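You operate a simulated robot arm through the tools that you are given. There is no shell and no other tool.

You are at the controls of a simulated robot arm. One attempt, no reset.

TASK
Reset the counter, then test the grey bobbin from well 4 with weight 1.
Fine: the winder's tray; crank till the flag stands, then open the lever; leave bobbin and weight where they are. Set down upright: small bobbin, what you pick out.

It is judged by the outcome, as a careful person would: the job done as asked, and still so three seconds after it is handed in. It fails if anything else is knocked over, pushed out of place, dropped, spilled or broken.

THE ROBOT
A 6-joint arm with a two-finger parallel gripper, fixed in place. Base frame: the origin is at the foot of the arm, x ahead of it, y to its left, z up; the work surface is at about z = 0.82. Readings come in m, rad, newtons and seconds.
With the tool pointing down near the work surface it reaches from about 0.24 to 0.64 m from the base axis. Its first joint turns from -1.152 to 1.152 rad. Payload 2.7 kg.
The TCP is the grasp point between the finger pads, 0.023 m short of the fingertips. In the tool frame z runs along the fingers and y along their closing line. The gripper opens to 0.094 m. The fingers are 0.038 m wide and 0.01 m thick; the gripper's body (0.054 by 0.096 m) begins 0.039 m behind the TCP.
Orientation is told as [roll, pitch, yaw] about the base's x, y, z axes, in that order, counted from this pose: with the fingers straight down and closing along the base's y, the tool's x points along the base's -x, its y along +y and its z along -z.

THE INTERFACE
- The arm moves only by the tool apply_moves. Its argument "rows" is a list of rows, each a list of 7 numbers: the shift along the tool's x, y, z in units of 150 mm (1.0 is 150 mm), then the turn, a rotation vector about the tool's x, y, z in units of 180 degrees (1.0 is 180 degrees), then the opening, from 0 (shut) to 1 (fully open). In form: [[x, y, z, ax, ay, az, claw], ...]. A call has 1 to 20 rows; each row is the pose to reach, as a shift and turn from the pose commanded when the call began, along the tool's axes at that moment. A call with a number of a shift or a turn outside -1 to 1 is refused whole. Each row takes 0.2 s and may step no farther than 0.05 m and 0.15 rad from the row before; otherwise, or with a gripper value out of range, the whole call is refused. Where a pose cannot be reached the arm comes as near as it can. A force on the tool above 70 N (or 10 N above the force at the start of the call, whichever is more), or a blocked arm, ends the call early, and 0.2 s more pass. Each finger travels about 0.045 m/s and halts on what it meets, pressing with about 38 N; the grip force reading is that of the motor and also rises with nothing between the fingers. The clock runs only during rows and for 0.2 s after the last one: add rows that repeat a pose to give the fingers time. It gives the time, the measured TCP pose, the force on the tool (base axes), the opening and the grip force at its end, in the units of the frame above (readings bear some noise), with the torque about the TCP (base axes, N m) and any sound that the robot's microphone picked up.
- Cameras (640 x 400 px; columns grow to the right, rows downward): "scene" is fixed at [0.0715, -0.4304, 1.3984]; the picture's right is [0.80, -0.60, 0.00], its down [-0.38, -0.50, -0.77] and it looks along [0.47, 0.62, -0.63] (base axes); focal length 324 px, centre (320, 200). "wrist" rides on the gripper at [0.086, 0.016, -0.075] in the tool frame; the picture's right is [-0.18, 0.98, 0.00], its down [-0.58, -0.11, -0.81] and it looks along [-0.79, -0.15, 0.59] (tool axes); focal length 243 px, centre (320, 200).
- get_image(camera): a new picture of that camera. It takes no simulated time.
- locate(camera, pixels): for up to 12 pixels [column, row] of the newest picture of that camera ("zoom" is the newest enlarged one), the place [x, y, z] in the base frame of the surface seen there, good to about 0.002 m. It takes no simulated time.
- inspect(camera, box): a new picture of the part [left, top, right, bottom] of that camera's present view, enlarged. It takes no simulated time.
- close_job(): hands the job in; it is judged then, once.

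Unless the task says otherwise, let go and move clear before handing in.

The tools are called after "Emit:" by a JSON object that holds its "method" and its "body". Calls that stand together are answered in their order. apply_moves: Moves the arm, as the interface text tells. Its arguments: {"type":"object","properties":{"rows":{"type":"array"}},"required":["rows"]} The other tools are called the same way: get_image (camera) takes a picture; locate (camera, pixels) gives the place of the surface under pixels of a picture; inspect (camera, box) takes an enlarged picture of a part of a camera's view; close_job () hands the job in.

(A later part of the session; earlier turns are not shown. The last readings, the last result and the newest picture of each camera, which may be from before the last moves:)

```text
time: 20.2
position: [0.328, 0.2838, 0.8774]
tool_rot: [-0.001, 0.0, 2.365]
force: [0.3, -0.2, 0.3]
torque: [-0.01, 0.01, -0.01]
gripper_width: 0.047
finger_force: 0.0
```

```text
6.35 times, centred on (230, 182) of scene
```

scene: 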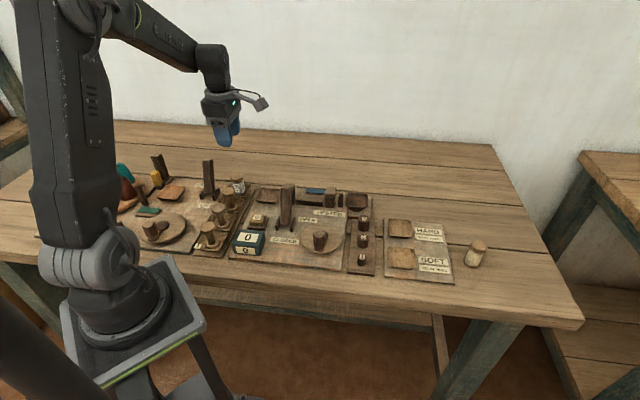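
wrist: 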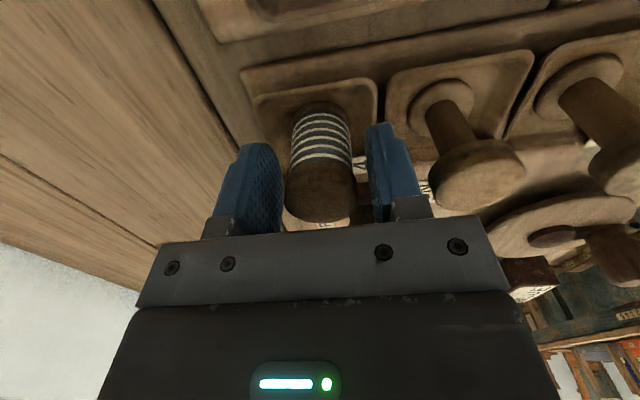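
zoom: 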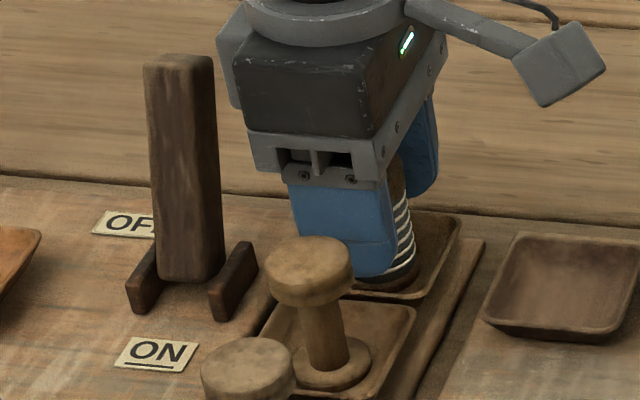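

The fingers straddle the bobbin evenly. I'll close on it and hold.

Emit:
{"method": "apply_moves", "body": {"rows": [[0, 0, 0, 0, 0, 0, 0.3], [0, 0, 0, 0, 0, 0, 0.2], [0, 0, 0, 0, 0, 0, 0], [0, 0, 0, 0, 0, 0, 0]]}}

Emit:
{"method": "get_image", "body": {"camera": "wrist"}}

```text
time: 21.2
position: [0.3297, 0.2833, 0.8765]
tool_rot: [-0.001, -0.002, 2.366]
force: [0.0, -0.2, 0.2]
torque: [0.0, 0.0, 0.01]
gripper_width: 0.032
finger_force: 37.2
```

```text
taken
```

wrist: 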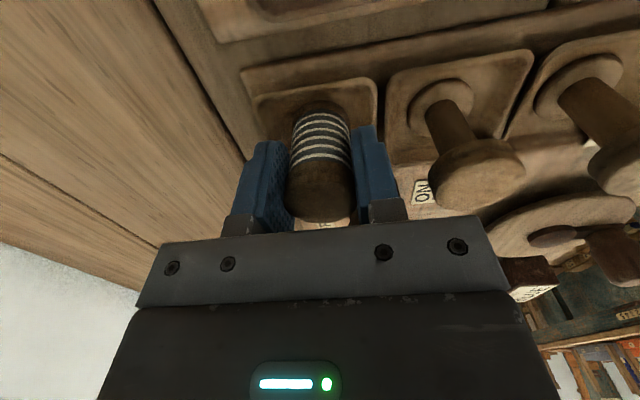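

Gripped at 32 mm width. I'll lift straight up by 0.135 m.

Emit:
{"method": "apply_moves", "body": {"rows": [[0, 0, -0.05, 0, 0, 0, 0], [0, 0, -0.2, 0, 0, 0, 0], [0, 0, -0.45, 0, 0, 0, 0], [0, 0, -0.7, 0, 0, 0, 0], [0, 0, -0.9, 0, 0, 0, 0], [0, 0, -0.9, 0, 0, 0, 0]]}}

Emit:
{"method": "get_image", "body": {"camera": "wrist"}}

Emit:
{"method": "inspect", "body": {"camera": "scene", "box": [180, 100, 300, 213]}}

```text
time: 22.6
position: [0.3274, 0.2839, 1.0135]
tool_rot: [0.0, 0.0, 2.365]
force: [-0.1, -0.2, 0.3]
torque: [-0.04, 0.0, 0.0]
gripper_width: 0.032
finger_force: 38.3
```

```text
taken
```

wrist: 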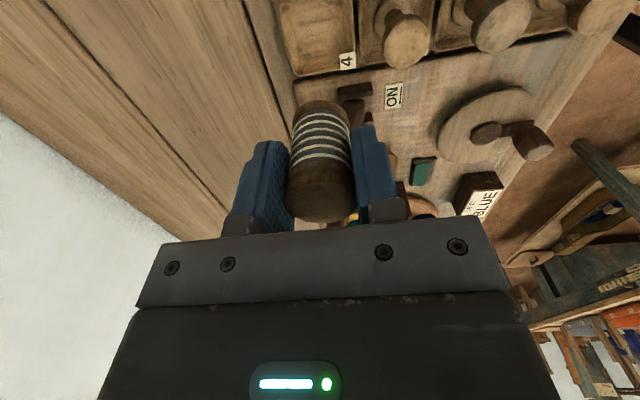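

```text
3.54 times, centred on (240, 156) of scene
```

zoom: 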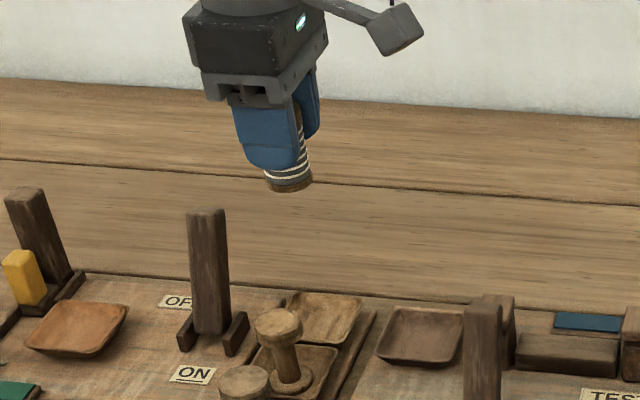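

The bobbin is held upright and well clear. I'll carry it right, toward the bed between the jaws, in two stages.

Emit:
{"method": "apply_moves", "body": {"rows": [[0.17, 0.015, 0, 0, 0, 0, 0], [0.34, 0.03, 0, 0, 0, 0, 0], [0.51, 0.045, 0, 0, 0, 0, 0], [0.68, 0.06, 0, 0, 0, 0, 0], [0.85, 0.075, 0, 0, 0, 0, 0], [0.95, 0.085, 0, 0, 0, 0, 0]]}}

Emit:
{"method": "apply_moves", "body": {"rows": [[0.14, 0.012, 0, 0, 0, 0, 0], [0.28, 0.024, 0, 0, 0, 0, 0], [0.41, 0.035, 0, 0, 0, 0, 0], [0.41, 0.035, 0, 0, 0, 0, 0]]}}

Emit:
{"method": "get_image", "body": {"camera": "wrist"}}

Emit:
{"method": "get_image", "body": {"camera": "scene"}}

```text
time: 24.0
position: [0.4193, 0.1746, 1.0117]
tool_rot: [-0.002, 0.0, 2.366]
force: [-1.0, -0.7, -0.6]
torque: [0.01, 0.0, -0.01]
gripper_width: 0.0321
finger_force: 37.7
```

```text
time: 25.0
position: [0.4606, 0.1284, 1.0115]
tool_rot: [-0.001, 0.001, 2.365]
force: [0.0, 0.6, -0.4]
torque: [0.0, 0.03, 0.0]
gripper_width: 0.0324
finger_force: 38.1
```

```text
taken
```

wrist: 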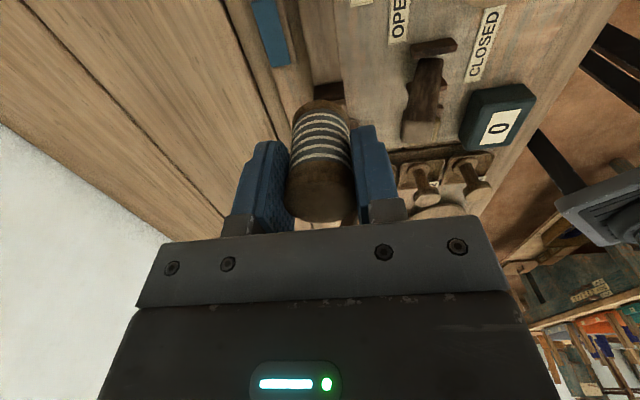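

```text
taken
```

scene: 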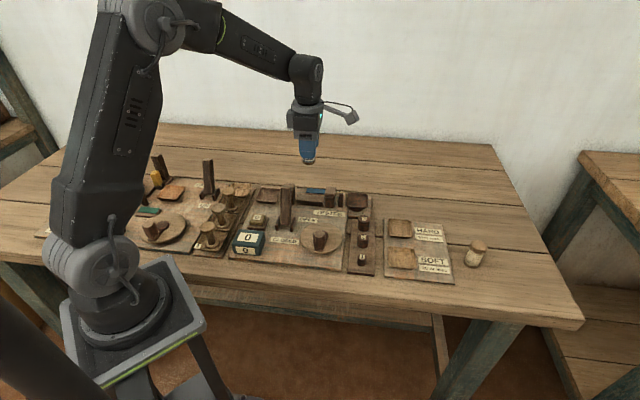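

The tool is over the bed at (0.4606, 0.128). I'll lower until the bobbin's foot is about 7 mm above the bed and check.

Emit:
{"method": "apply_moves", "body": {"rows": [[0, 0, 0.2, 0, 0, 0, 0], [0, 0, 0.4, 0, 0, 0, 0], [0, 0, 0.55, 0, 0, 0, 0], [0, 0, 0.66, 0, 0, 0, 0], [0, 0, 0.73, 0, 0, 0, 0], [0, 0, 0.73, 0, 0, 0, 0]]}}

Emit:
{"method": "inspect", "body": {"camera": "scene", "box": [270, 150, 370, 213]}}

Emit:
{"method": "get_image", "body": {"camera": "wrist"}}

```text
time: 26.4
position: [0.4616, 0.1273, 0.902]
tool_rot: [0.0, 0.001, 2.364]
force: [-0.2, 0.5, 0.0]
torque: [0.03, -0.01, -0.01]
gripper_width: 0.0321
finger_force: 37.9
```

```text
6.35 times, centred on (320, 182) of scene
```

zoom: 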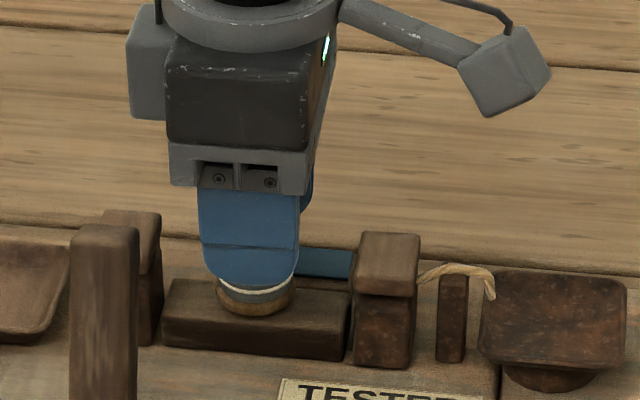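

```text
taken
```

wrist: 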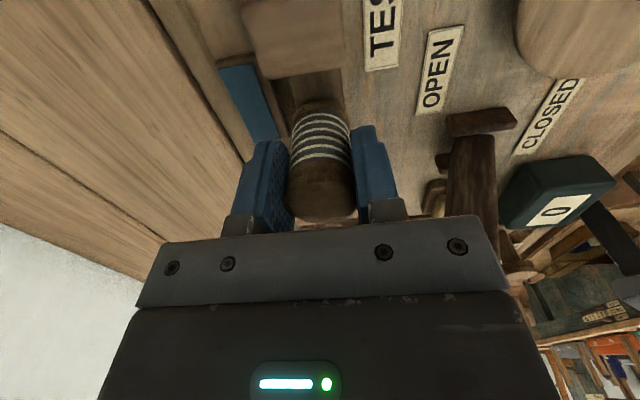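

The bobbin hangs centred over the bed. I'll lower it in small steps until it touches.

Emit:
{"method": "apply_moves", "body": {"rows": [[0, 0, 0.013, 0, 0, 0, 0], [0, 0, 0.027, 0, 0, 0, 0], [0, 0, 0.04, 0, 0, 0, 0], [0, 0, 0.047, 0, 0, 0, 0]]}}

Emit:
{"method": "inspect", "body": {"camera": "scene", "box": [285, 170, 355, 213]}}

```text
time: 27.4
position: [0.4604, 0.1289, 0.8972]
tool_rot: [0.001, -0.001, 2.365]
force: [-0.2, -1.4, 1.8]
torque: [-0.07, 0.0, 0.02]
gripper_width: 0.032
finger_force: 38.5
```

```text
9.14 times, centred on (320, 192) of scene
```

zoom: 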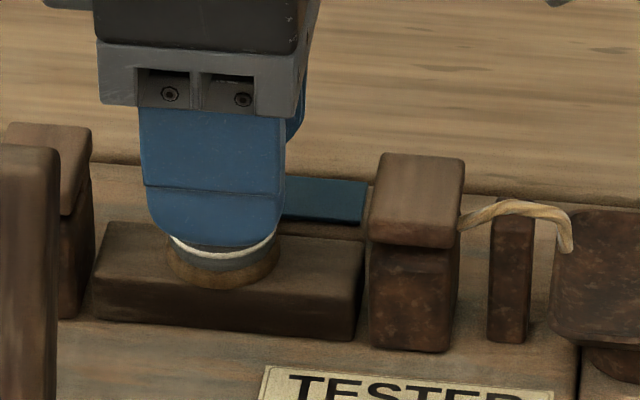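

Light contact may have begun (1.8 N, z 0.897). I'll go down another step to confirm firm contact.

Emit:
{"method": "apply_moves", "body": {"rows": [[0, 0, 0.007, 0, 0, 0, 0], [0, 0, 0.013, 0, 0, 0, 0]]}}

Emit:
{"method": "inspect", "body": {"camera": "wrist", "box": [220, 30, 440, 230]}}

```text
time: 28.0
position: [0.4607, 0.1274, 0.8972]
tool_rot: [-0.004, 0.0, 2.366]
force: [-5.9, 2.3, 27.5]
torque: [0.08, 0.3, 0.0]
gripper_width: 0.0323
finger_force: 37.7
```

```text
2.00 times, centred on (330, 130) of wrist
```

zoom: 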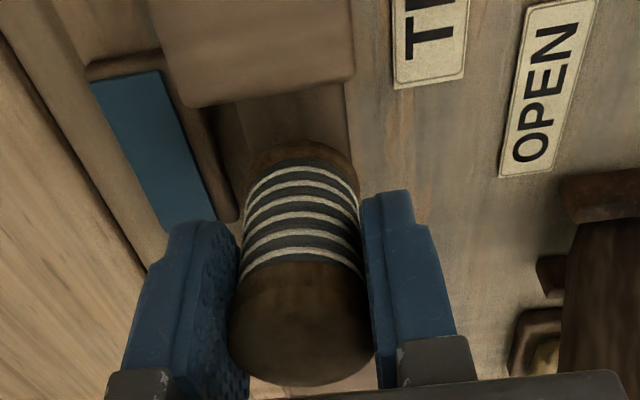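

Firm, centred contact (27 N, small torque). I'll ease back up about 3 mm to unload, then open the fingers.

Emit:
{"method": "apply_moves", "body": {"rows": [[0, 0, -0.012, 0, 0, 0, 0], [0, 0, -0.022, 0, 0, 0, 0]]}}

```text
time: 28.6
position: [0.4614, 0.1281, 0.8969]
tool_rot: [0.0, 0.001, 2.366]
force: [3.3, 0.9, 8.9]
torque: [0.08, -0.22, 0.02]
gripper_width: 0.0323
finger_force: 37.6
```

Emit:
{"method": "apply_moves", "body": {"rows": [[0, 0, -0.004, 0, 0, 0, 0], [0, 0, -0.004, 0, 0, 0, 0.38], [0, 0, -0.004, 0, 0, 0, 0.44], [0, 0, -0.004, 0, 0, 0, 0.5], [0, 0, -0.004, 0, 0, 0, 0.5]]}}

Emit:
{"method": "inspect", "body": {"camera": "wrist", "box": [220, 30, 440, 230]}}

Emit:
{"method": "inspect", "body": {"camera": "scene", "box": [285, 170, 355, 213]}}

```text
time: 29.8
position: [0.4602, 0.1282, 0.8976]
tool_rot: [0.002, 0.0, 2.366]
force: [0.2, 0.3, 0.2]
torque: [-0.01, 0.02, -0.01]
gripper_width: 0.047
finger_force: 0.1
```

```text
2.00 times, centred on (330, 130) of wrist
```

zoom: 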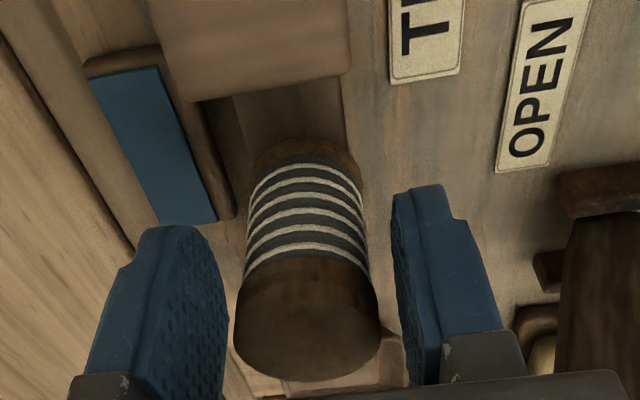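

```text
9.14 times, centred on (320, 192) of scene
```

zoom: 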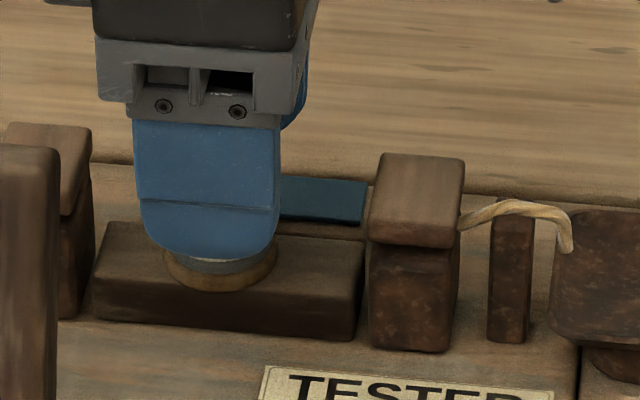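

The bobbin stands free on the bed with the fingers open. I'll rise straight up.

Emit:
{"method": "apply_moves", "body": {"rows": [[0, 0, -0.1, 0, 0, 0, 0.5], [0, 0, -0.25, 0, 0, 0, 0.5], [0, 0, -0.45, 0, 0, 0, 0.5], [0, 0, -0.7, 0, 0, 0, 0.5], [0, 0, -0.85, 0, 0, 0, 0.5]]}}

Emit:
{"method": "get_image", "body": {"camera": "scene"}}

Emit:
{"method": "inspect", "body": {"camera": "scene", "box": [270, 165, 370, 228]}}

Emit:
{"method": "get_image", "body": {"camera": "wrist"}}

```text
time: 31.0
position: [0.4615, 0.1273, 1.0254]
tool_rot: [0.0, 0.0, 2.364]
force: [0.0, -0.2, -0.1]
torque: [0.0, 0.02, -0.03]
gripper_width: 0.047
finger_force: 0.1
```

```text
taken
```

scene: 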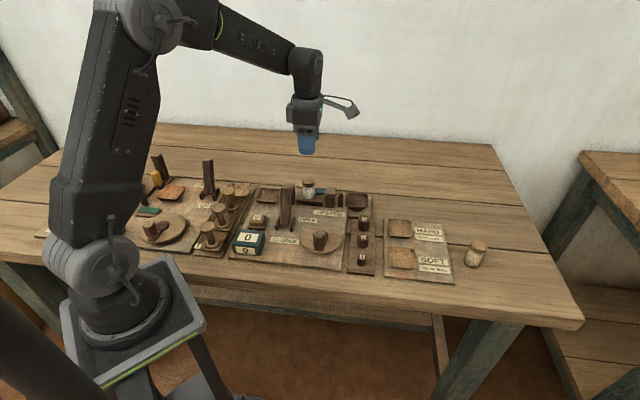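

```text
6.35 times, centred on (320, 196) of scene
```

zoom: 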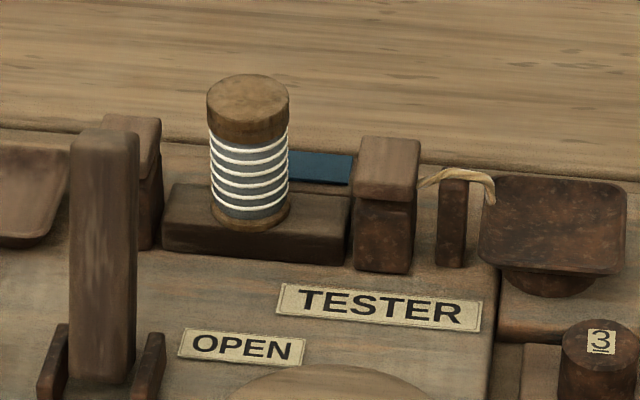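

```text
taken
```

wrist: 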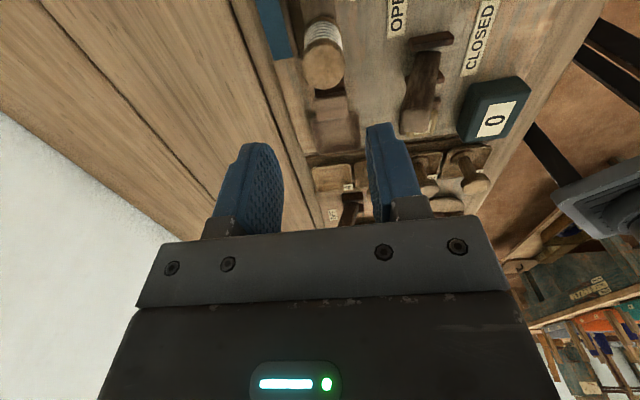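

The bobbin stands upright on the bed between the jaws. Now I'll measure weight 1 and the pan precisely in enlarged views.

Emit:
{"method": "inspect", "body": {"camera": "scene", "box": [340, 225, 390, 275]}}

Emit:
{"method": "locate", "body": {"camera": "zoom", "pixels": [[304, 210], [345, 210], [325, 225], [325, 197], [305, 260], [343, 262], [325, 285], [325, 250], [300, 310], [340, 85], [340, 65], [370, 150]]}}

Emit:
{"method": "inspect", "body": {"camera": "scene", "box": [325, 180, 385, 220]}}

Emit:
{"method": "locate", "body": {"camera": "zoom", "pixels": [[340, 200], [340, 150], [340, 250], [260, 200], [420, 200], [255, 145], [425, 140], [420, 265], [270, 265], [240, 165], [205, 120], [340, 280]]}}

```text
8.00 times, centred on (365, 250) of scene
```

zoom: 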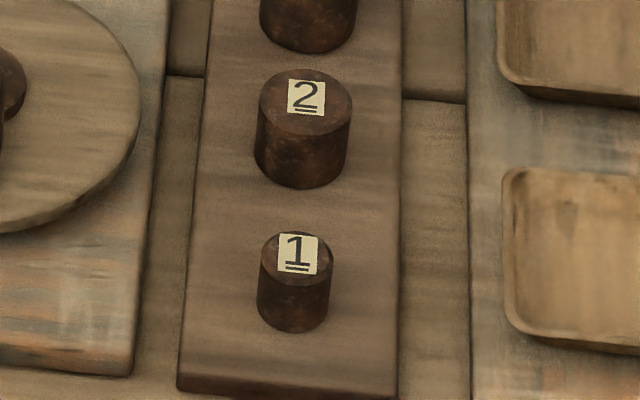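

```text
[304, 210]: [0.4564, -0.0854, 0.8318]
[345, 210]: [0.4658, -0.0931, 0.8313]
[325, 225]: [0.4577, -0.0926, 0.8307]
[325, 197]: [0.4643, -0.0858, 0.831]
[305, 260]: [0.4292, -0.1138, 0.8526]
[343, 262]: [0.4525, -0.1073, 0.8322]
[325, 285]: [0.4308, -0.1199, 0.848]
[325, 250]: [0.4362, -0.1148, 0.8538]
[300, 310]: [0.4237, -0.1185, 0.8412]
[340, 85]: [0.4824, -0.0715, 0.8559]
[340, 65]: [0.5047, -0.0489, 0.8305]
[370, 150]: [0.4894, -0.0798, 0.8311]
```

```text
10.00 times, centred on (355, 200) of scene
```

zoom: 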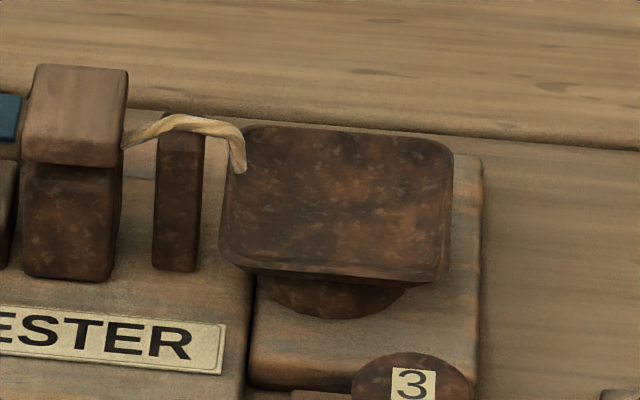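

```text
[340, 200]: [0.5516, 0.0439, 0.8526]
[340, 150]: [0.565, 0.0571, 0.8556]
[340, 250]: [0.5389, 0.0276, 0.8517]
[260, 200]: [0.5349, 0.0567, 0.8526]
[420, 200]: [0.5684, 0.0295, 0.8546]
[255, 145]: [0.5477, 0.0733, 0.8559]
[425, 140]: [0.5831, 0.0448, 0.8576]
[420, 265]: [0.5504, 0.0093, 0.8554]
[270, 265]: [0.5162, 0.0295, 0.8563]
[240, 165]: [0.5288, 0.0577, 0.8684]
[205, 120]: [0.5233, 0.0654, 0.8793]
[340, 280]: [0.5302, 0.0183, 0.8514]
```

Weight 1's top centre is about (0.427, -0.112, 0.853), radius ≈10 mm; pan centre (0.550, 0.040), floor 0.8525. I'll fly to weight 1 at height, keeping the yaw, and check that it is reached.

Emit:
{"method": "apply_moves", "body": {"rows": [[0.12, 0.163, 0, 0, 0, 0, 0.4], [0.24, 0.325, 0, 0, 0, 0, 0.4], [0.36, 0.488, 0, 0, 0, 0, 0.4], [0.48, 0.65, 0, 0, 0, 0, 0.4]]}}

Emit:
{"method": "apply_moves", "body": {"rows": [[0.12, 0.163, 0, 0, 0, 0, 0.4], [0.24, 0.325, 0, 0, 0, 0, 0.4], [0.36, 0.488, 0, 0, 0, 0, 0.4], [0.48, 0.65, 0, 0, 0, 0, 0.4], [0.48, 0.65, 0, 0, 0, 0, 0.4]]}}

Emit:
{"method": "get_image", "body": {"camera": "wrist"}}

```text
time: 32.0
position: [0.444, 0.0059, 1.0245]
tool_rot: [0.0, -0.002, 2.367]
force: [-0.9, -0.7, 0.5]
torque: [0.0, 0.0, 0.02]
gripper_width: 0.0376
finger_force: 0.0
```

```text
time: 33.2
position: [0.4253, -0.1103, 1.0253]
tool_rot: [-0.001, 0.0, 2.365]
force: [-0.5, -0.4, 0.7]
torque: [-0.01, -0.01, -0.02]
gripper_width: 0.0378
finger_force: 0.0
```

```text
taken
```

wrist: 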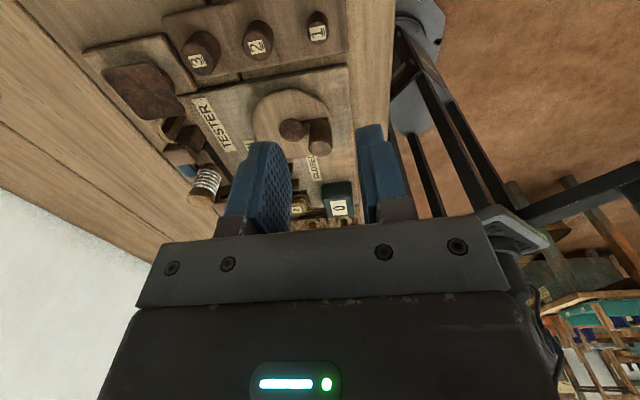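

Yaw is held at 2.365 and weight 1 shows at wrist (318,28). I'll refine its centre from this view.

Emit:
{"method": "inspect", "body": {"camera": "wrist", "box": [280, 0, 360, 60]}}

Emit:
{"method": "locate", "body": {"camera": "wrist", "pixels": [[318, 30], [310, 30], [326, 30], [318, 24], [318, 37], [318, 15], [257, 45], [335, 30]]}}

```text
6.67 times, centred on (320, 30) of wrist
```

zoom: 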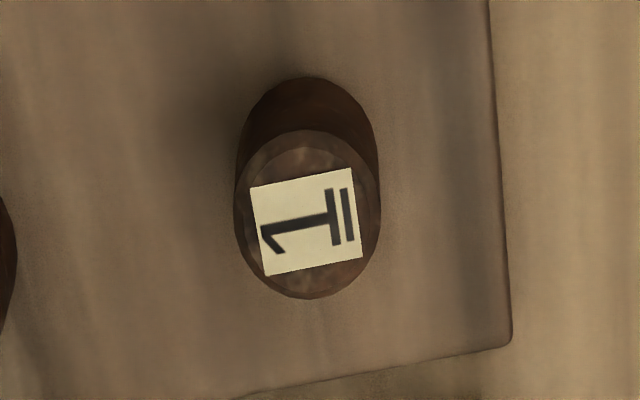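

```text
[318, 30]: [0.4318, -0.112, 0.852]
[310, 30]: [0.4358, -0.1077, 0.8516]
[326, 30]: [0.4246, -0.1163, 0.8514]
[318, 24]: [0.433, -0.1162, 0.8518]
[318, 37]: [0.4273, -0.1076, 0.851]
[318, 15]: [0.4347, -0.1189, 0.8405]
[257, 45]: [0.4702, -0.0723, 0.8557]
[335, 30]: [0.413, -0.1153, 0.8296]
```

Combined estimates put weight 1 at (0.4295, -0.111). I'll descend with a small correction to 25 mm above gripping height.

Emit:
{"method": "apply_moves", "body": {"rows": [[0.009, -0.018, 0.25, 0, 0, 0, 0.4], [0.009, -0.018, 0.5, 0, 0, 0, 0.4], [0.009, -0.018, 0.75, 0, 0, 0, 0.4], [0.009, -0.018, 0.9, 0, 0, 0, 0.4], [0.009, -0.018, 0.9, 0, 0, 0, 0.4]]}}

Emit:
{"method": "get_image", "body": {"camera": "wrist"}}

Emit:
{"method": "inspect", "body": {"camera": "scene", "box": [320, 200, 410, 280]}}

```text
time: 34.4
position: [0.4285, -0.1103, 0.8907]
tool_rot: [-0.001, 0.001, 2.364]
force: [-0.4, 0.5, -0.6]
torque: [0.02, -0.01, -0.01]
gripper_width: 0.0378
finger_force: 0.0
```

```text
taken
```

wrist: 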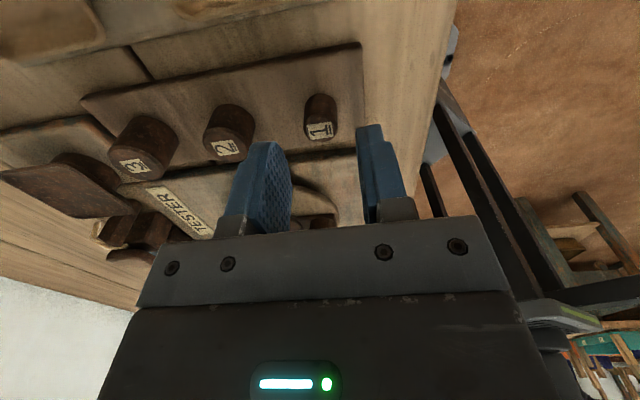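

```text
5.00 times, centred on (365, 240) of scene
```

zoom: 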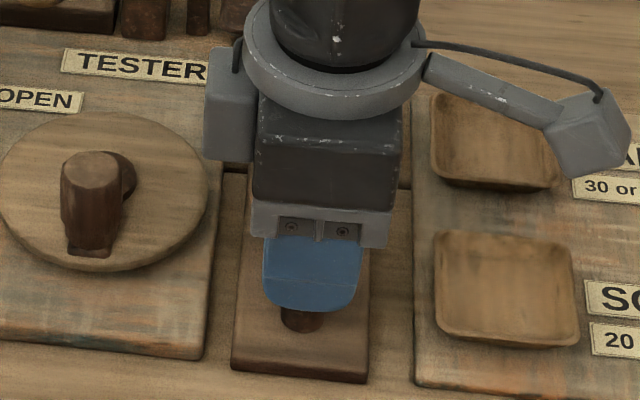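

Weight 1 is centred between the fingers. I'll descend the last 25 mm and close on it.

Emit:
{"method": "apply_moves", "body": {"rows": [[0, 0, 0.08, 0, 0, 0, 0.4], [0, 0, 0.165, 0, 0, 0, 0.4], [0, 0, 0.165, 0, 0, 0, 0.25], [0, 0, 0.165, 0, 0, 0, 0], [0, 0, 0.165, 0, 0, 0, 0], [0, 0, 0.165, 0, 0, 0, 0]]}}

Emit:
{"method": "get_image", "body": {"camera": "wrist"}}

Emit:
{"method": "inspect", "body": {"camera": "scene", "box": [320, 200, 410, 280]}}

```text
time: 35.8
position: [0.4296, -0.1095, 0.8652]
tool_rot: [-0.001, 0.0, 2.366]
force: [0.5, 0.0, 0.9]
torque: [0.02, 0.02, 0.01]
gripper_width: 0.0184
finger_force: 38.1
```

```text
taken
```

wrist: 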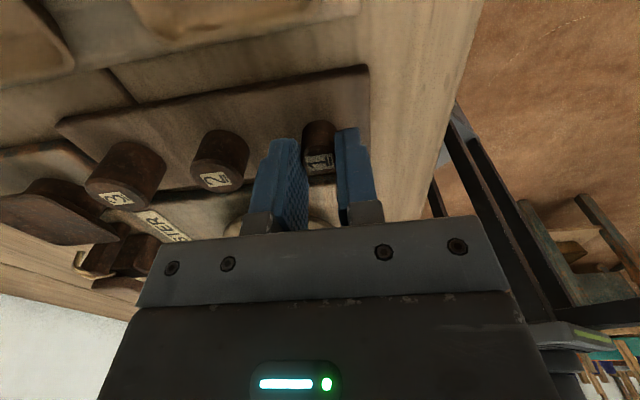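

```text
5.00 times, centred on (365, 240) of scene
```

zoom: 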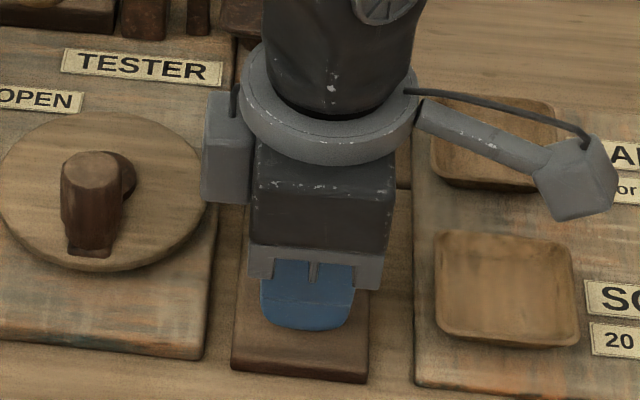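

Gripped at 18.4 mm. I'll check the hold in an enlarged wrist view before lifting.

Emit:
{"method": "inspect", "body": {"camera": "wrist", "box": [250, 100, 400, 220]}}

```text
3.33 times, centred on (325, 160) of wrist
```

zoom: 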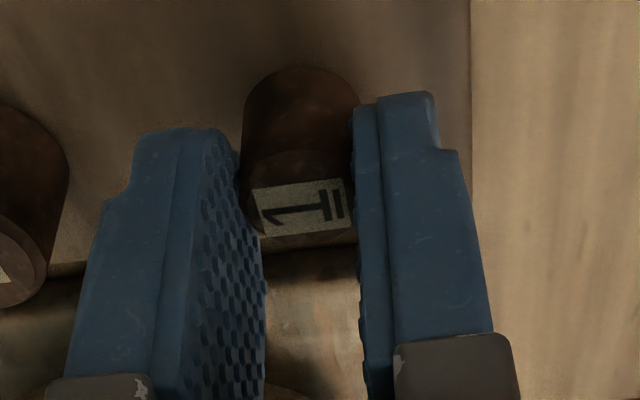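

The weight sits between the pads near the tips. I'll lift it gently and check that it comes along.

Emit:
{"method": "apply_moves", "body": {"rows": [[0, 0, -0.03, 0, 0, 0, 0], [0, 0, -0.1, 0, 0, 0, 0], [0, 0, -0.25, 0, 0, 0, 0], [0, 0, -0.45, 0, 0, 0, 0], [0, 0, -0.65, 0, 0, 0, 0], [0, 0, -0.65, 0, 0, 0, 0]]}}

Emit:
{"method": "inspect", "body": {"camera": "wrist", "box": [250, 100, 400, 220]}}

Emit:
{"method": "get_image", "body": {"camera": "scene"}}

```text
time: 37.2
position: [0.4294, -0.109, 0.966]
tool_rot: [0.001, 0.0, 2.365]
force: [0.1, -0.1, -1.2]
torque: [-0.05, 0.01, -0.01]
gripper_width: 0.0185
finger_force: 37.9
```

```text
3.33 times, centred on (325, 160) of wrist
```

zoom: 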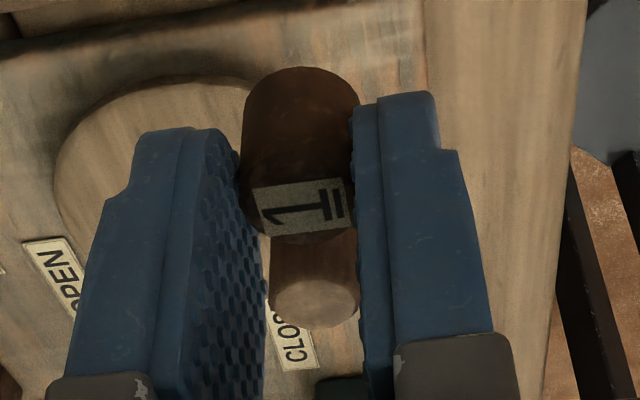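

```text
taken
```

scene: 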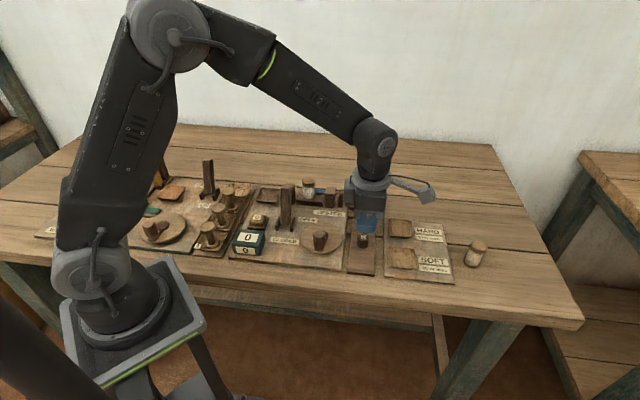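

Weight 1 is held with its label in view. I'll carry it over weights 2 and 3 to above the pan.

Emit:
{"method": "apply_moves", "body": {"rows": [[-0.015, -0.15, 0, 0, 0, 0, 0], [-0.03, -0.3, 0, 0, 0, 0, 0], [-0.05, -0.5, 0, 0, 0, 0, 0], [-0.07, -0.7, 0, 0, 0, 0, 0], [-0.09, -0.9, 0, 0, 0, 0, 0]]}}

Emit:
{"method": "apply_moves", "body": {"rows": [[-0.015, -0.15, 0, 0, 0, 0, 0], [-0.03, -0.3, 0, 0, 0, 0, 0], [-0.038, -0.376, 0, 0, 0, 0, 0], [-0.038, -0.376, 0, 0, 0, 0, 0]]}}

Emit:
{"method": "get_image", "body": {"camera": "wrist"}}

Emit:
{"method": "inspect", "body": {"camera": "scene", "box": [300, 150, 400, 220]}}

```text
time: 38.4
position: [0.5126, -0.004, 0.9637]
tool_rot: [-0.001, -0.001, 2.364]
force: [0.6, -0.4, -0.6]
torque: [0.0, -0.03, 0.0]
gripper_width: 0.0182
finger_force: 37.7
```

```text
time: 39.4
position: [0.5491, 0.0403, 0.9633]
tool_rot: [0.0, -0.001, 2.364]
force: [-0.1, 0.0, 0.2]
torque: [0.04, 0.0, 0.01]
gripper_width: 0.0182
finger_force: 37.9
```

```text
taken
```

wrist: 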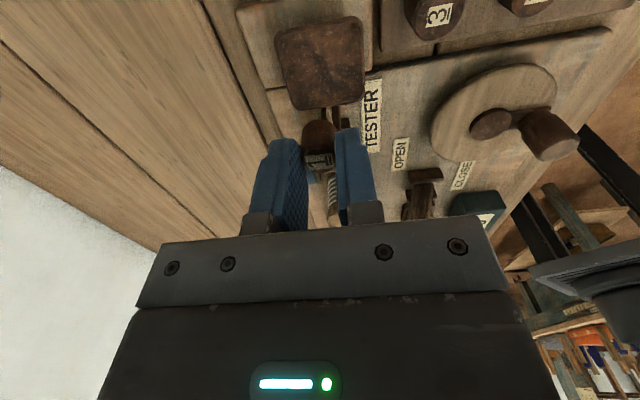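

```text
5.71 times, centred on (350, 185) of scene
```

zoom: 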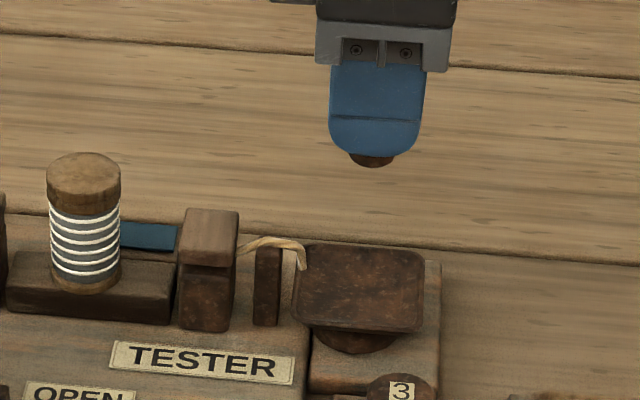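

The pan is visible in the wrist image around (320,62). I'll measure its corners here to centre the weight.

Emit:
{"method": "locate", "body": {"camera": "wrist", "pixels": [[282, 36], [354, 24], [358, 97], [293, 104], [320, 62], [340, 62], [300, 62], [320, 40], [325, 90]]}}

Emit:
{"method": "inspect", "body": {"camera": "wrist", "box": [250, 0, 400, 120]}}

```text
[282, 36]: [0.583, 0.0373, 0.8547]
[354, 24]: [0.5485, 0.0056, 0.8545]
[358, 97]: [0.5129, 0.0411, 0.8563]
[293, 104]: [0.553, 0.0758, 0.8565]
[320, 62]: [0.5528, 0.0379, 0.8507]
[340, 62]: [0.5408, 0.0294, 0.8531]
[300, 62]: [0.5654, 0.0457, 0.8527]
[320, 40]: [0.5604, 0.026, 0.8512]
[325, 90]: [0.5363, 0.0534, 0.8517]
```

```text
3.33 times, centred on (325, 60) of wrist
```

zoom: 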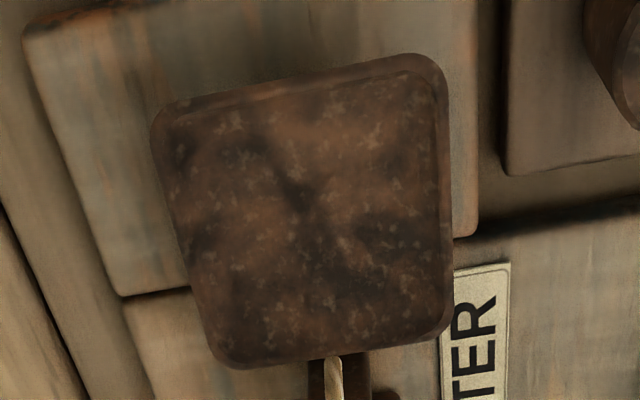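

Pan centre is (0.5494, 0.040), matching the TCP. I'll lower the weight to a few mm above the pan floor.

Emit:
{"method": "apply_moves", "body": {"rows": [[0, 0, 0.15, 0, 0, 0, 0], [0, 0, 0.3, 0, 0, 0, 0], [0, 0, 0.4, 0, 0, 0, 0], [0, 0, 0.46, 0, 0, 0, 0], [0, 0, 0.46, 0, 0, 0, 0]]}}

Emit:
{"method": "get_image", "body": {"camera": "wrist"}}

Emit:
{"method": "inspect", "body": {"camera": "scene", "box": [310, 160, 400, 220]}}

```text
time: 40.6
position: [0.5489, 0.0385, 0.8935]
tool_rot: [-0.001, 0.001, 2.364]
force: [0.0, 0.6, -0.7]
torque: [-0.01, 0.02, 0.04]
gripper_width: 0.0183
finger_force: 38.4
```

```text
taken
```

wrist: 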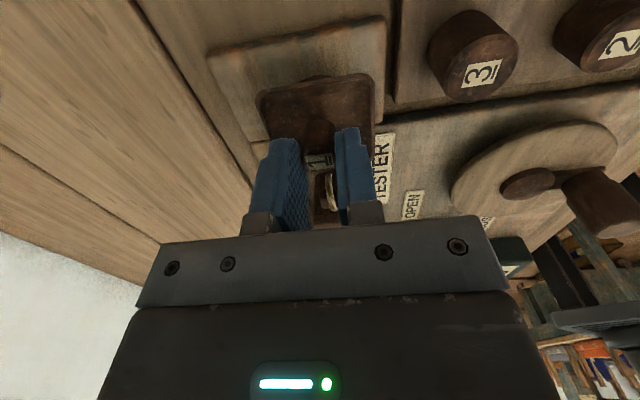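

```text
6.67 times, centred on (355, 190) of scene
```

zoom: 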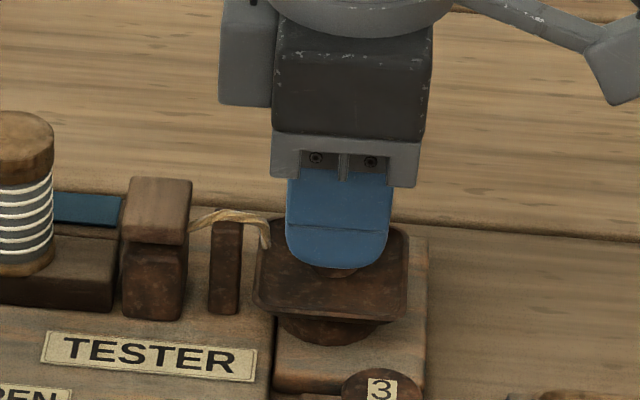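

The weight hovers just over the pan's middle. I'll lower it in 1.5 mm steps till contact.

Emit:
{"method": "apply_moves", "body": {"rows": [[0, 0, 0.01, 0, 0, 0, 0], [0, 0, 0.02, 0, 0, 0, 0], [0, 0, 0.03, 0, 0, 0, 0], [0, 0, 0.04, 0, 0, 0, 0]]}}

```text
time: 41.6
position: [0.5499, 0.0383, 0.8865]
tool_rot: [0.0, 0.0, 2.364]
force: [-0.3, -0.1, -0.1]
torque: [0.0, 0.02, -0.02]
gripper_width: 0.0184
finger_force: 38.1
```

Emit:
{"method": "apply_moves", "body": {"rows": [[0, 0, 0.007, 0, 0, 0, 0], [0, 0, 0.014, 0, 0, 0, 0]]}}

Emit:
{"method": "inspect", "body": {"camera": "wrist", "box": [240, 60, 400, 220]}}

Emit:
{"method": "inspect", "body": {"camera": "scene", "box": [330, 175, 390, 215]}}

```text
time: 42.2
position: [0.5491, 0.0388, 0.8847]
tool_rot: [0.0, -0.001, 2.366]
force: [-0.5, 0.5, -0.1]
torque: [-0.01, 0.05, -0.01]
gripper_width: 0.0185
finger_force: 37.9
```

```text
2.50 times, centred on (320, 140) of wrist
```

zoom: 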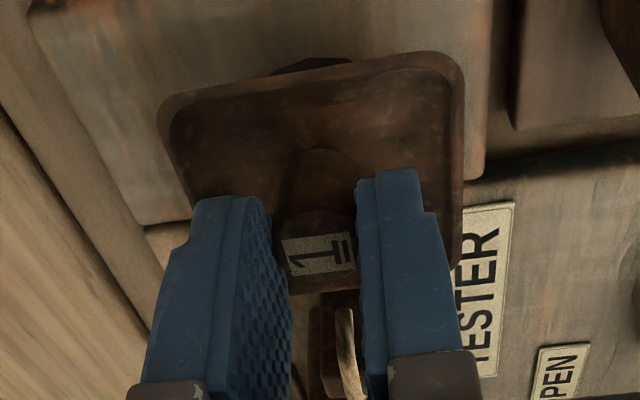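

```text
10.00 times, centred on (360, 195) of scene
```

zoom: 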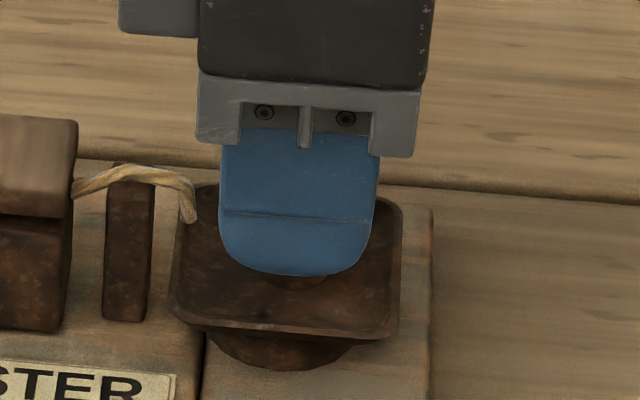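

No contact force yet at z 0.885. I'll continue in 1 mm steps.

Emit:
{"method": "apply_moves", "body": {"rows": [[0, 0, 0.007, 0, 0, 0, 0], [0, 0, 0.014, 0, 0, 0, 0]]}}

```text
time: 42.8
position: [0.5494, 0.0401, 0.8838]
tool_rot: [-0.001, -0.001, 2.366]
force: [-0.5, -1.3, -0.3]
torque: [0.04, 0.0, -0.03]
gripper_width: 0.0183
finger_force: 37.8
```

Emit:
{"method": "apply_moves", "body": {"rows": [[0, 0, 0.007, 0, 0, 0, 0], [0, 0, 0.014, 0, 0, 0, 0]]}}

Emit:
{"method": "inspect", "body": {"camera": "scene", "box": [330, 175, 390, 215]}}

```text
time: 43.4
position: [0.5499, 0.0373, 0.8817]
tool_rot: [0.0, 0.0, 2.363]
force: [0.0, -1.1, 0.6]
torque: [0.01, 0.01, -0.04]
gripper_width: 0.0184
finger_force: 38.2
```

```text
10.00 times, centred on (360, 195) of scene
```

zoom: 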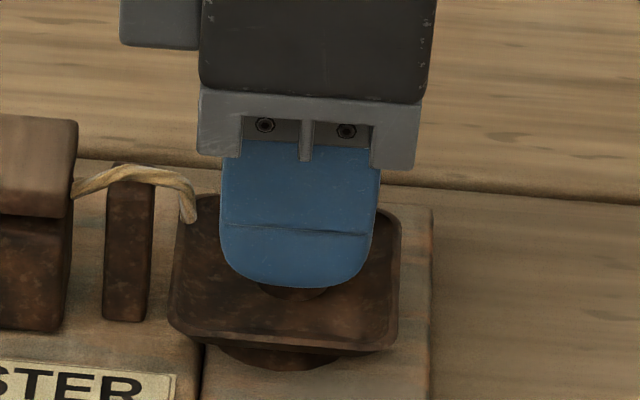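

The pan has begun sinking under the weight (its near rim moved from row 335 to 350), so the weight rests on it. I'll open the fingers gently.

Emit:
{"method": "apply_moves", "body": {"rows": [[0, 0, 0, 0, 0, 0, 0.24], [0, 0, 0, 0, 0, 0, 0.3], [0, 0, 0, 0, 0, 0, 0.36], [0, 0, 0, 0, 0, 0, 0.4], [0, 0, 0, 0, 0, 0, 0.4]]}}

Emit:
{"method": "inspect", "body": {"camera": "scene", "box": [330, 175, 390, 215]}}

Emit:
{"method": "inspect", "body": {"camera": "wrist", "box": [240, 60, 400, 220]}}

```text
time: 44.6
position: [0.5503, 0.0387, 0.8807]
tool_rot: [0.001, 0.0, 2.364]
force: [-0.1, -0.5, -0.4]
torque: [-0.01, 0.01, -0.03]
gripper_width: 0.0376
finger_force: 0.0
```

```text
10.00 times, centred on (360, 195) of scene
```

zoom: 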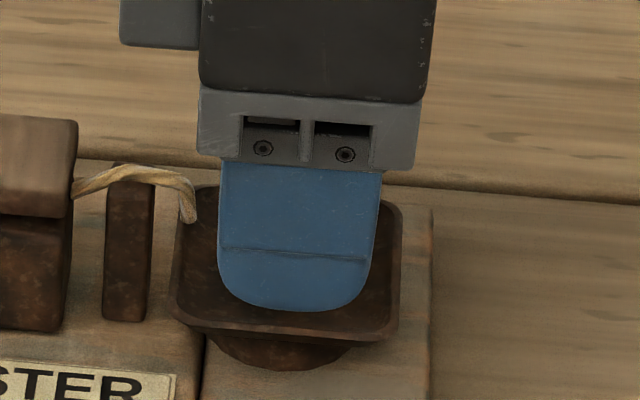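

```text
2.50 times, centred on (320, 140) of wrist
```

zoom: 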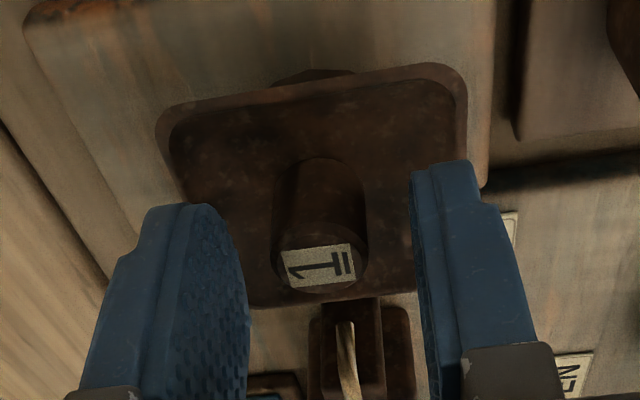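

Weight 1 stands in the pan, and the pan sprang back up with it. I'll rise straight up.

Emit:
{"method": "apply_moves", "body": {"rows": [[0, 0, -0.05, 0, 0, 0, 0.4], [0, 0, -0.15, 0, 0, 0, 0.4], [0, 0, -0.35, 0, 0, 0, 0.4], [0, 0, -0.6, 0, 0, 0, 0.4], [0, 0, -0.85, 0, 0, 0, 0.4], [0, 0, -0.95, 0, 0, 0, 0.3]]}}

Emit:
{"method": "get_image", "body": {"camera": "scene"}}

Emit:
{"method": "inspect", "body": {"camera": "scene", "box": [270, 165, 390, 240]}}

```text
time: 46.0
position: [0.55, 0.0408, 1.0256]
tool_rot: [0.0, 0.001, 2.366]
force: [0.5, 0.0, 0.3]
torque: [0.03, 0.03, -0.01]
gripper_width: 0.0282
finger_force: 0.0
```

```text
taken
```

scene: 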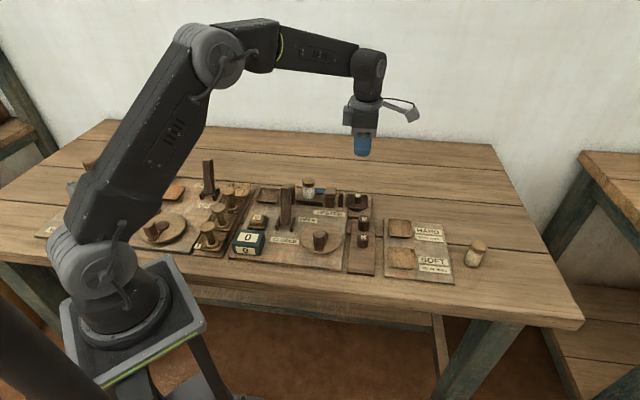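

```text
5.33 times, centred on (330, 202) of scene
```

zoom: 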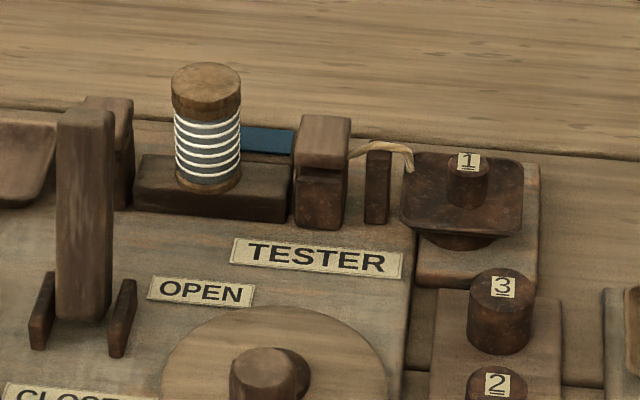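

The bobbin is on the bed and weight 1 in the pan. Next I close the fingers and go above the spot just behind the lever.

Emit:
{"method": "apply_moves", "body": {"rows": [[-0.2, 0.04, 0, 0, 0, 0, 0.1], [-0.4, 0.08, 0, 0, 0, 0, 0], [-0.6, 0.13, 0, 0, 0, 0, 0], [-0.8, 0.177, 0, 0, 0, 0, 0], [-0.95, 0.21, 0, 0, 0, 0, 0]]}}

Emit:
{"method": "apply_moves", "body": {"rows": [[-0.08, 0.018, 0, 0, 0, 0, 0], [-0.163, 0.036, 0, 0, 0, 0, 0], [-0.163, 0.036, 0, 0, 0, 0, 0]]}}

Emit:
{"method": "get_image", "body": {"camera": "wrist"}}

Emit:
{"method": "get_image", "body": {"camera": "scene"}}

```text
time: 47.2
position: [0.4264, 0.1152, 1.0228]
tool_rot: [0.0, 0.001, 2.366]
force: [-0.3, 0.0, 0.4]
torque: [0.0, 0.02, -0.02]
gripper_width: 0.0
finger_force: 37.8
```

```text
time: 48.0
position: [0.4047, 0.1298, 1.0228]
tool_rot: [-0.001, 0.0, 2.364]
force: [0.2, 0.1, 0.1]
torque: [0.03, 0.0, -0.02]
gripper_width: 0.0
finger_force: 37.9
```

```text
taken
```

wrist: 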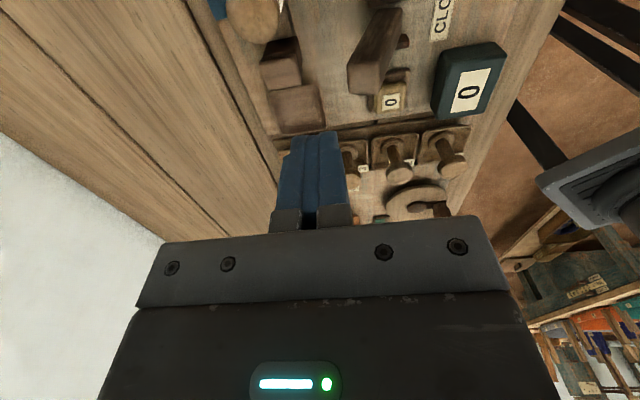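

```text
taken
```

scene: 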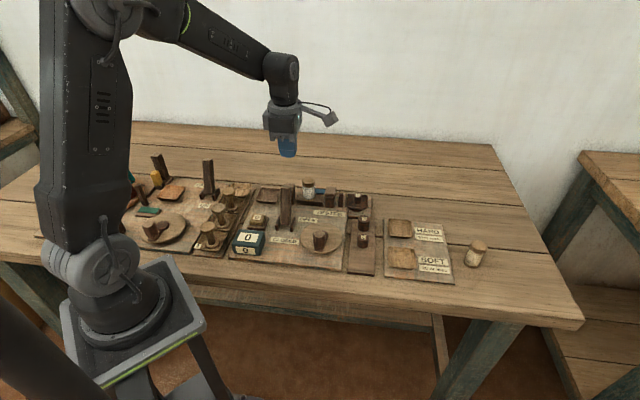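

Emit:
{"method": "inspect", "body": {"camera": "wrist", "box": [240, 0, 440, 130]}}

Emit:
{"method": "locate", "body": {"camera": "zoom", "pixels": [[370, 230], [350, 215], [390, 245], [440, 80], [460, 100], [420, 110], [375, 190], [400, 200], [385, 150], [490, 130], [170, 180], [480, 245]]}}

```text
3.08 times, centred on (340, 65) of wrist
```

zoom: 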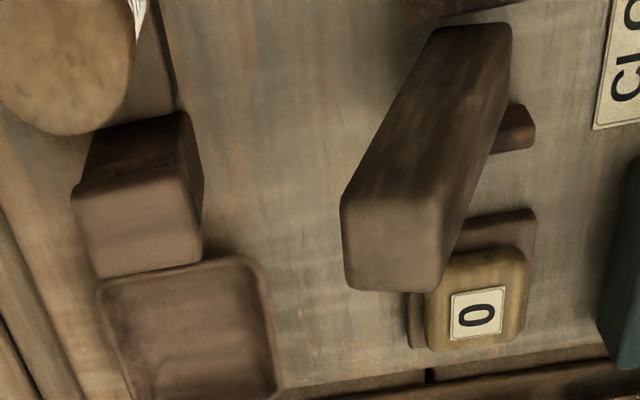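

```text
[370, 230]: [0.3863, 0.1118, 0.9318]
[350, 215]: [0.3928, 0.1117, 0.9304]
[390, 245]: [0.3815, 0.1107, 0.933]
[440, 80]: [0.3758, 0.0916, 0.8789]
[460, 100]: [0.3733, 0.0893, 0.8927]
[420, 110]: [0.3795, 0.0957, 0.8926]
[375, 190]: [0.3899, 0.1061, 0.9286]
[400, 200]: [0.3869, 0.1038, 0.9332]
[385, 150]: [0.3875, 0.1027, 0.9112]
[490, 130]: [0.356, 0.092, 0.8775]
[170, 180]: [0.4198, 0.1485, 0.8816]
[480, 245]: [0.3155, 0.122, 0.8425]
```

The lever's top back edge is at about 10 mm in front of the fingers' plane, and the jaw lies lower. I'll descend to fingertip z≈0.90 behind the lever.

Emit:
{"method": "apply_moves", "body": {"rows": [[0, 0, 0.2, 0, 0, 0, 0], [0, 0, 0.4, 0, 0, 0, 0], [0, 0, 0.55, 0, 0, 0, 0], [0, 0, 0.667, 0, 0, 0, 0], [0, 0, 0.667, 0, 0, 0, 0]]}}

Emit:
{"method": "get_image", "body": {"camera": "wrist"}}

Emit:
{"method": "inspect", "body": {"camera": "scene", "box": [240, 160, 360, 240]}}

```text
time: 49.2
position: [0.4025, 0.1275, 0.9245]
tool_rot: [0.0, 0.0, 2.365]
force: [-0.2, 0.1, -0.1]
torque: [0.02, 0.02, -0.03]
gripper_width: 0.0
finger_force: 38.1
```

```text
taken
```

wrist: 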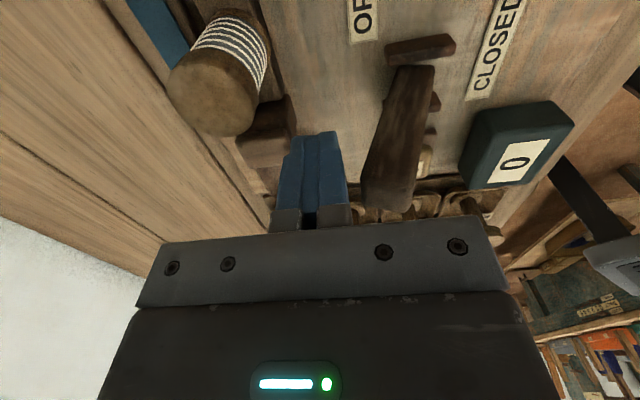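

```text
5.00 times, centred on (300, 200) of scene
```

zoom: 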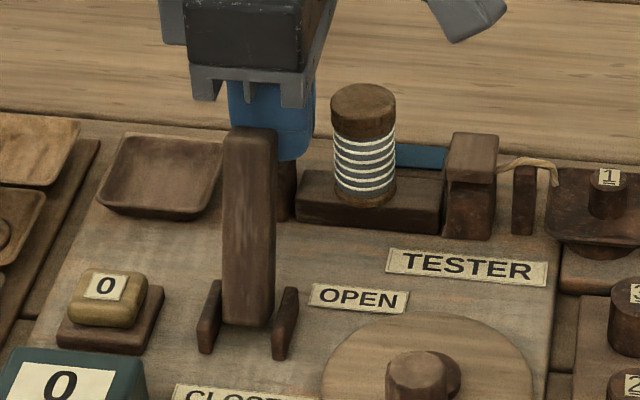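

The fingers are behind the lever, bobbin clear. I'll push toward CLOSED (tool +y) 40 mm in small steps.

Emit:
{"method": "apply_moves", "body": {"rows": [[0, 0.05, 0, 0, 0, 0, 0], [0, 0.1, 0, 0, 0, 0, 0], [0, 0.15, 0, 0, 0, 0, 0], [0, 0.2, 0, 0, 0, 0, 0], [0, 0.25, 0, 0, 0, 0, 0]]}}

Emit:
{"method": "inspect", "body": {"camera": "scene", "box": [240, 160, 360, 240]}}

```text
time: 50.4
position: [0.3776, 0.1021, 0.924]
tool_rot: [0.0, 0.001, 2.364]
force: [0.2, 0.6, 0.0]
torque: [0.0, 0.02, -0.04]
gripper_width: 0.0003
finger_force: 37.5
```

```text
5.00 times, centred on (300, 200) of scene
```

zoom: 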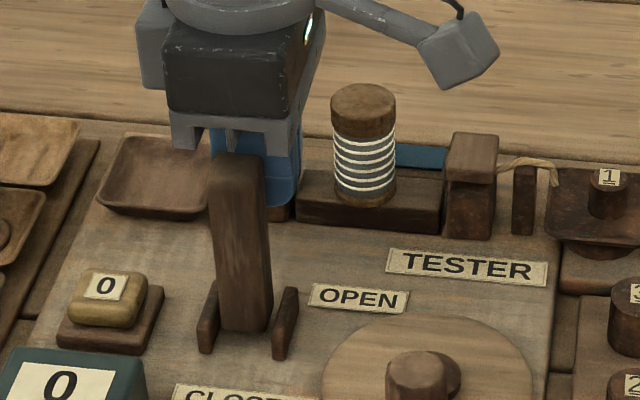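

The lever is swinging forward easily. I'll continue pushing.

Emit:
{"method": "apply_moves", "body": {"rows": [[0, 0.05, 0, 0, 0, 0, 0], [0, 0.1, 0, 0, 0, 0, 0], [0, 0.15, 0, 0, 0, 0, 0], [0, 0.2, 0, 0, 0, 0, 0], [0, 0.25, 0, 0, 0, 0, 0]]}}

Emit:
{"method": "inspect", "body": {"camera": "scene", "box": [240, 160, 360, 240]}}

```text
time: 51.6
position: [0.3591, 0.0832, 0.9261]
tool_rot: [-0.026, 0.009, 2.366]
force: [30.1, 56.9, -20.9]
torque: [1.38, -0.91, -0.56]
gripper_width: 0.0002
finger_force: 37.9
```

```text
5.00 times, centred on (300, 200) of scene
```

zoom: 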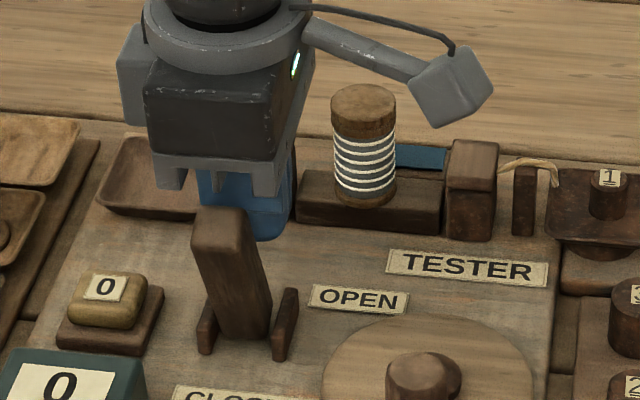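

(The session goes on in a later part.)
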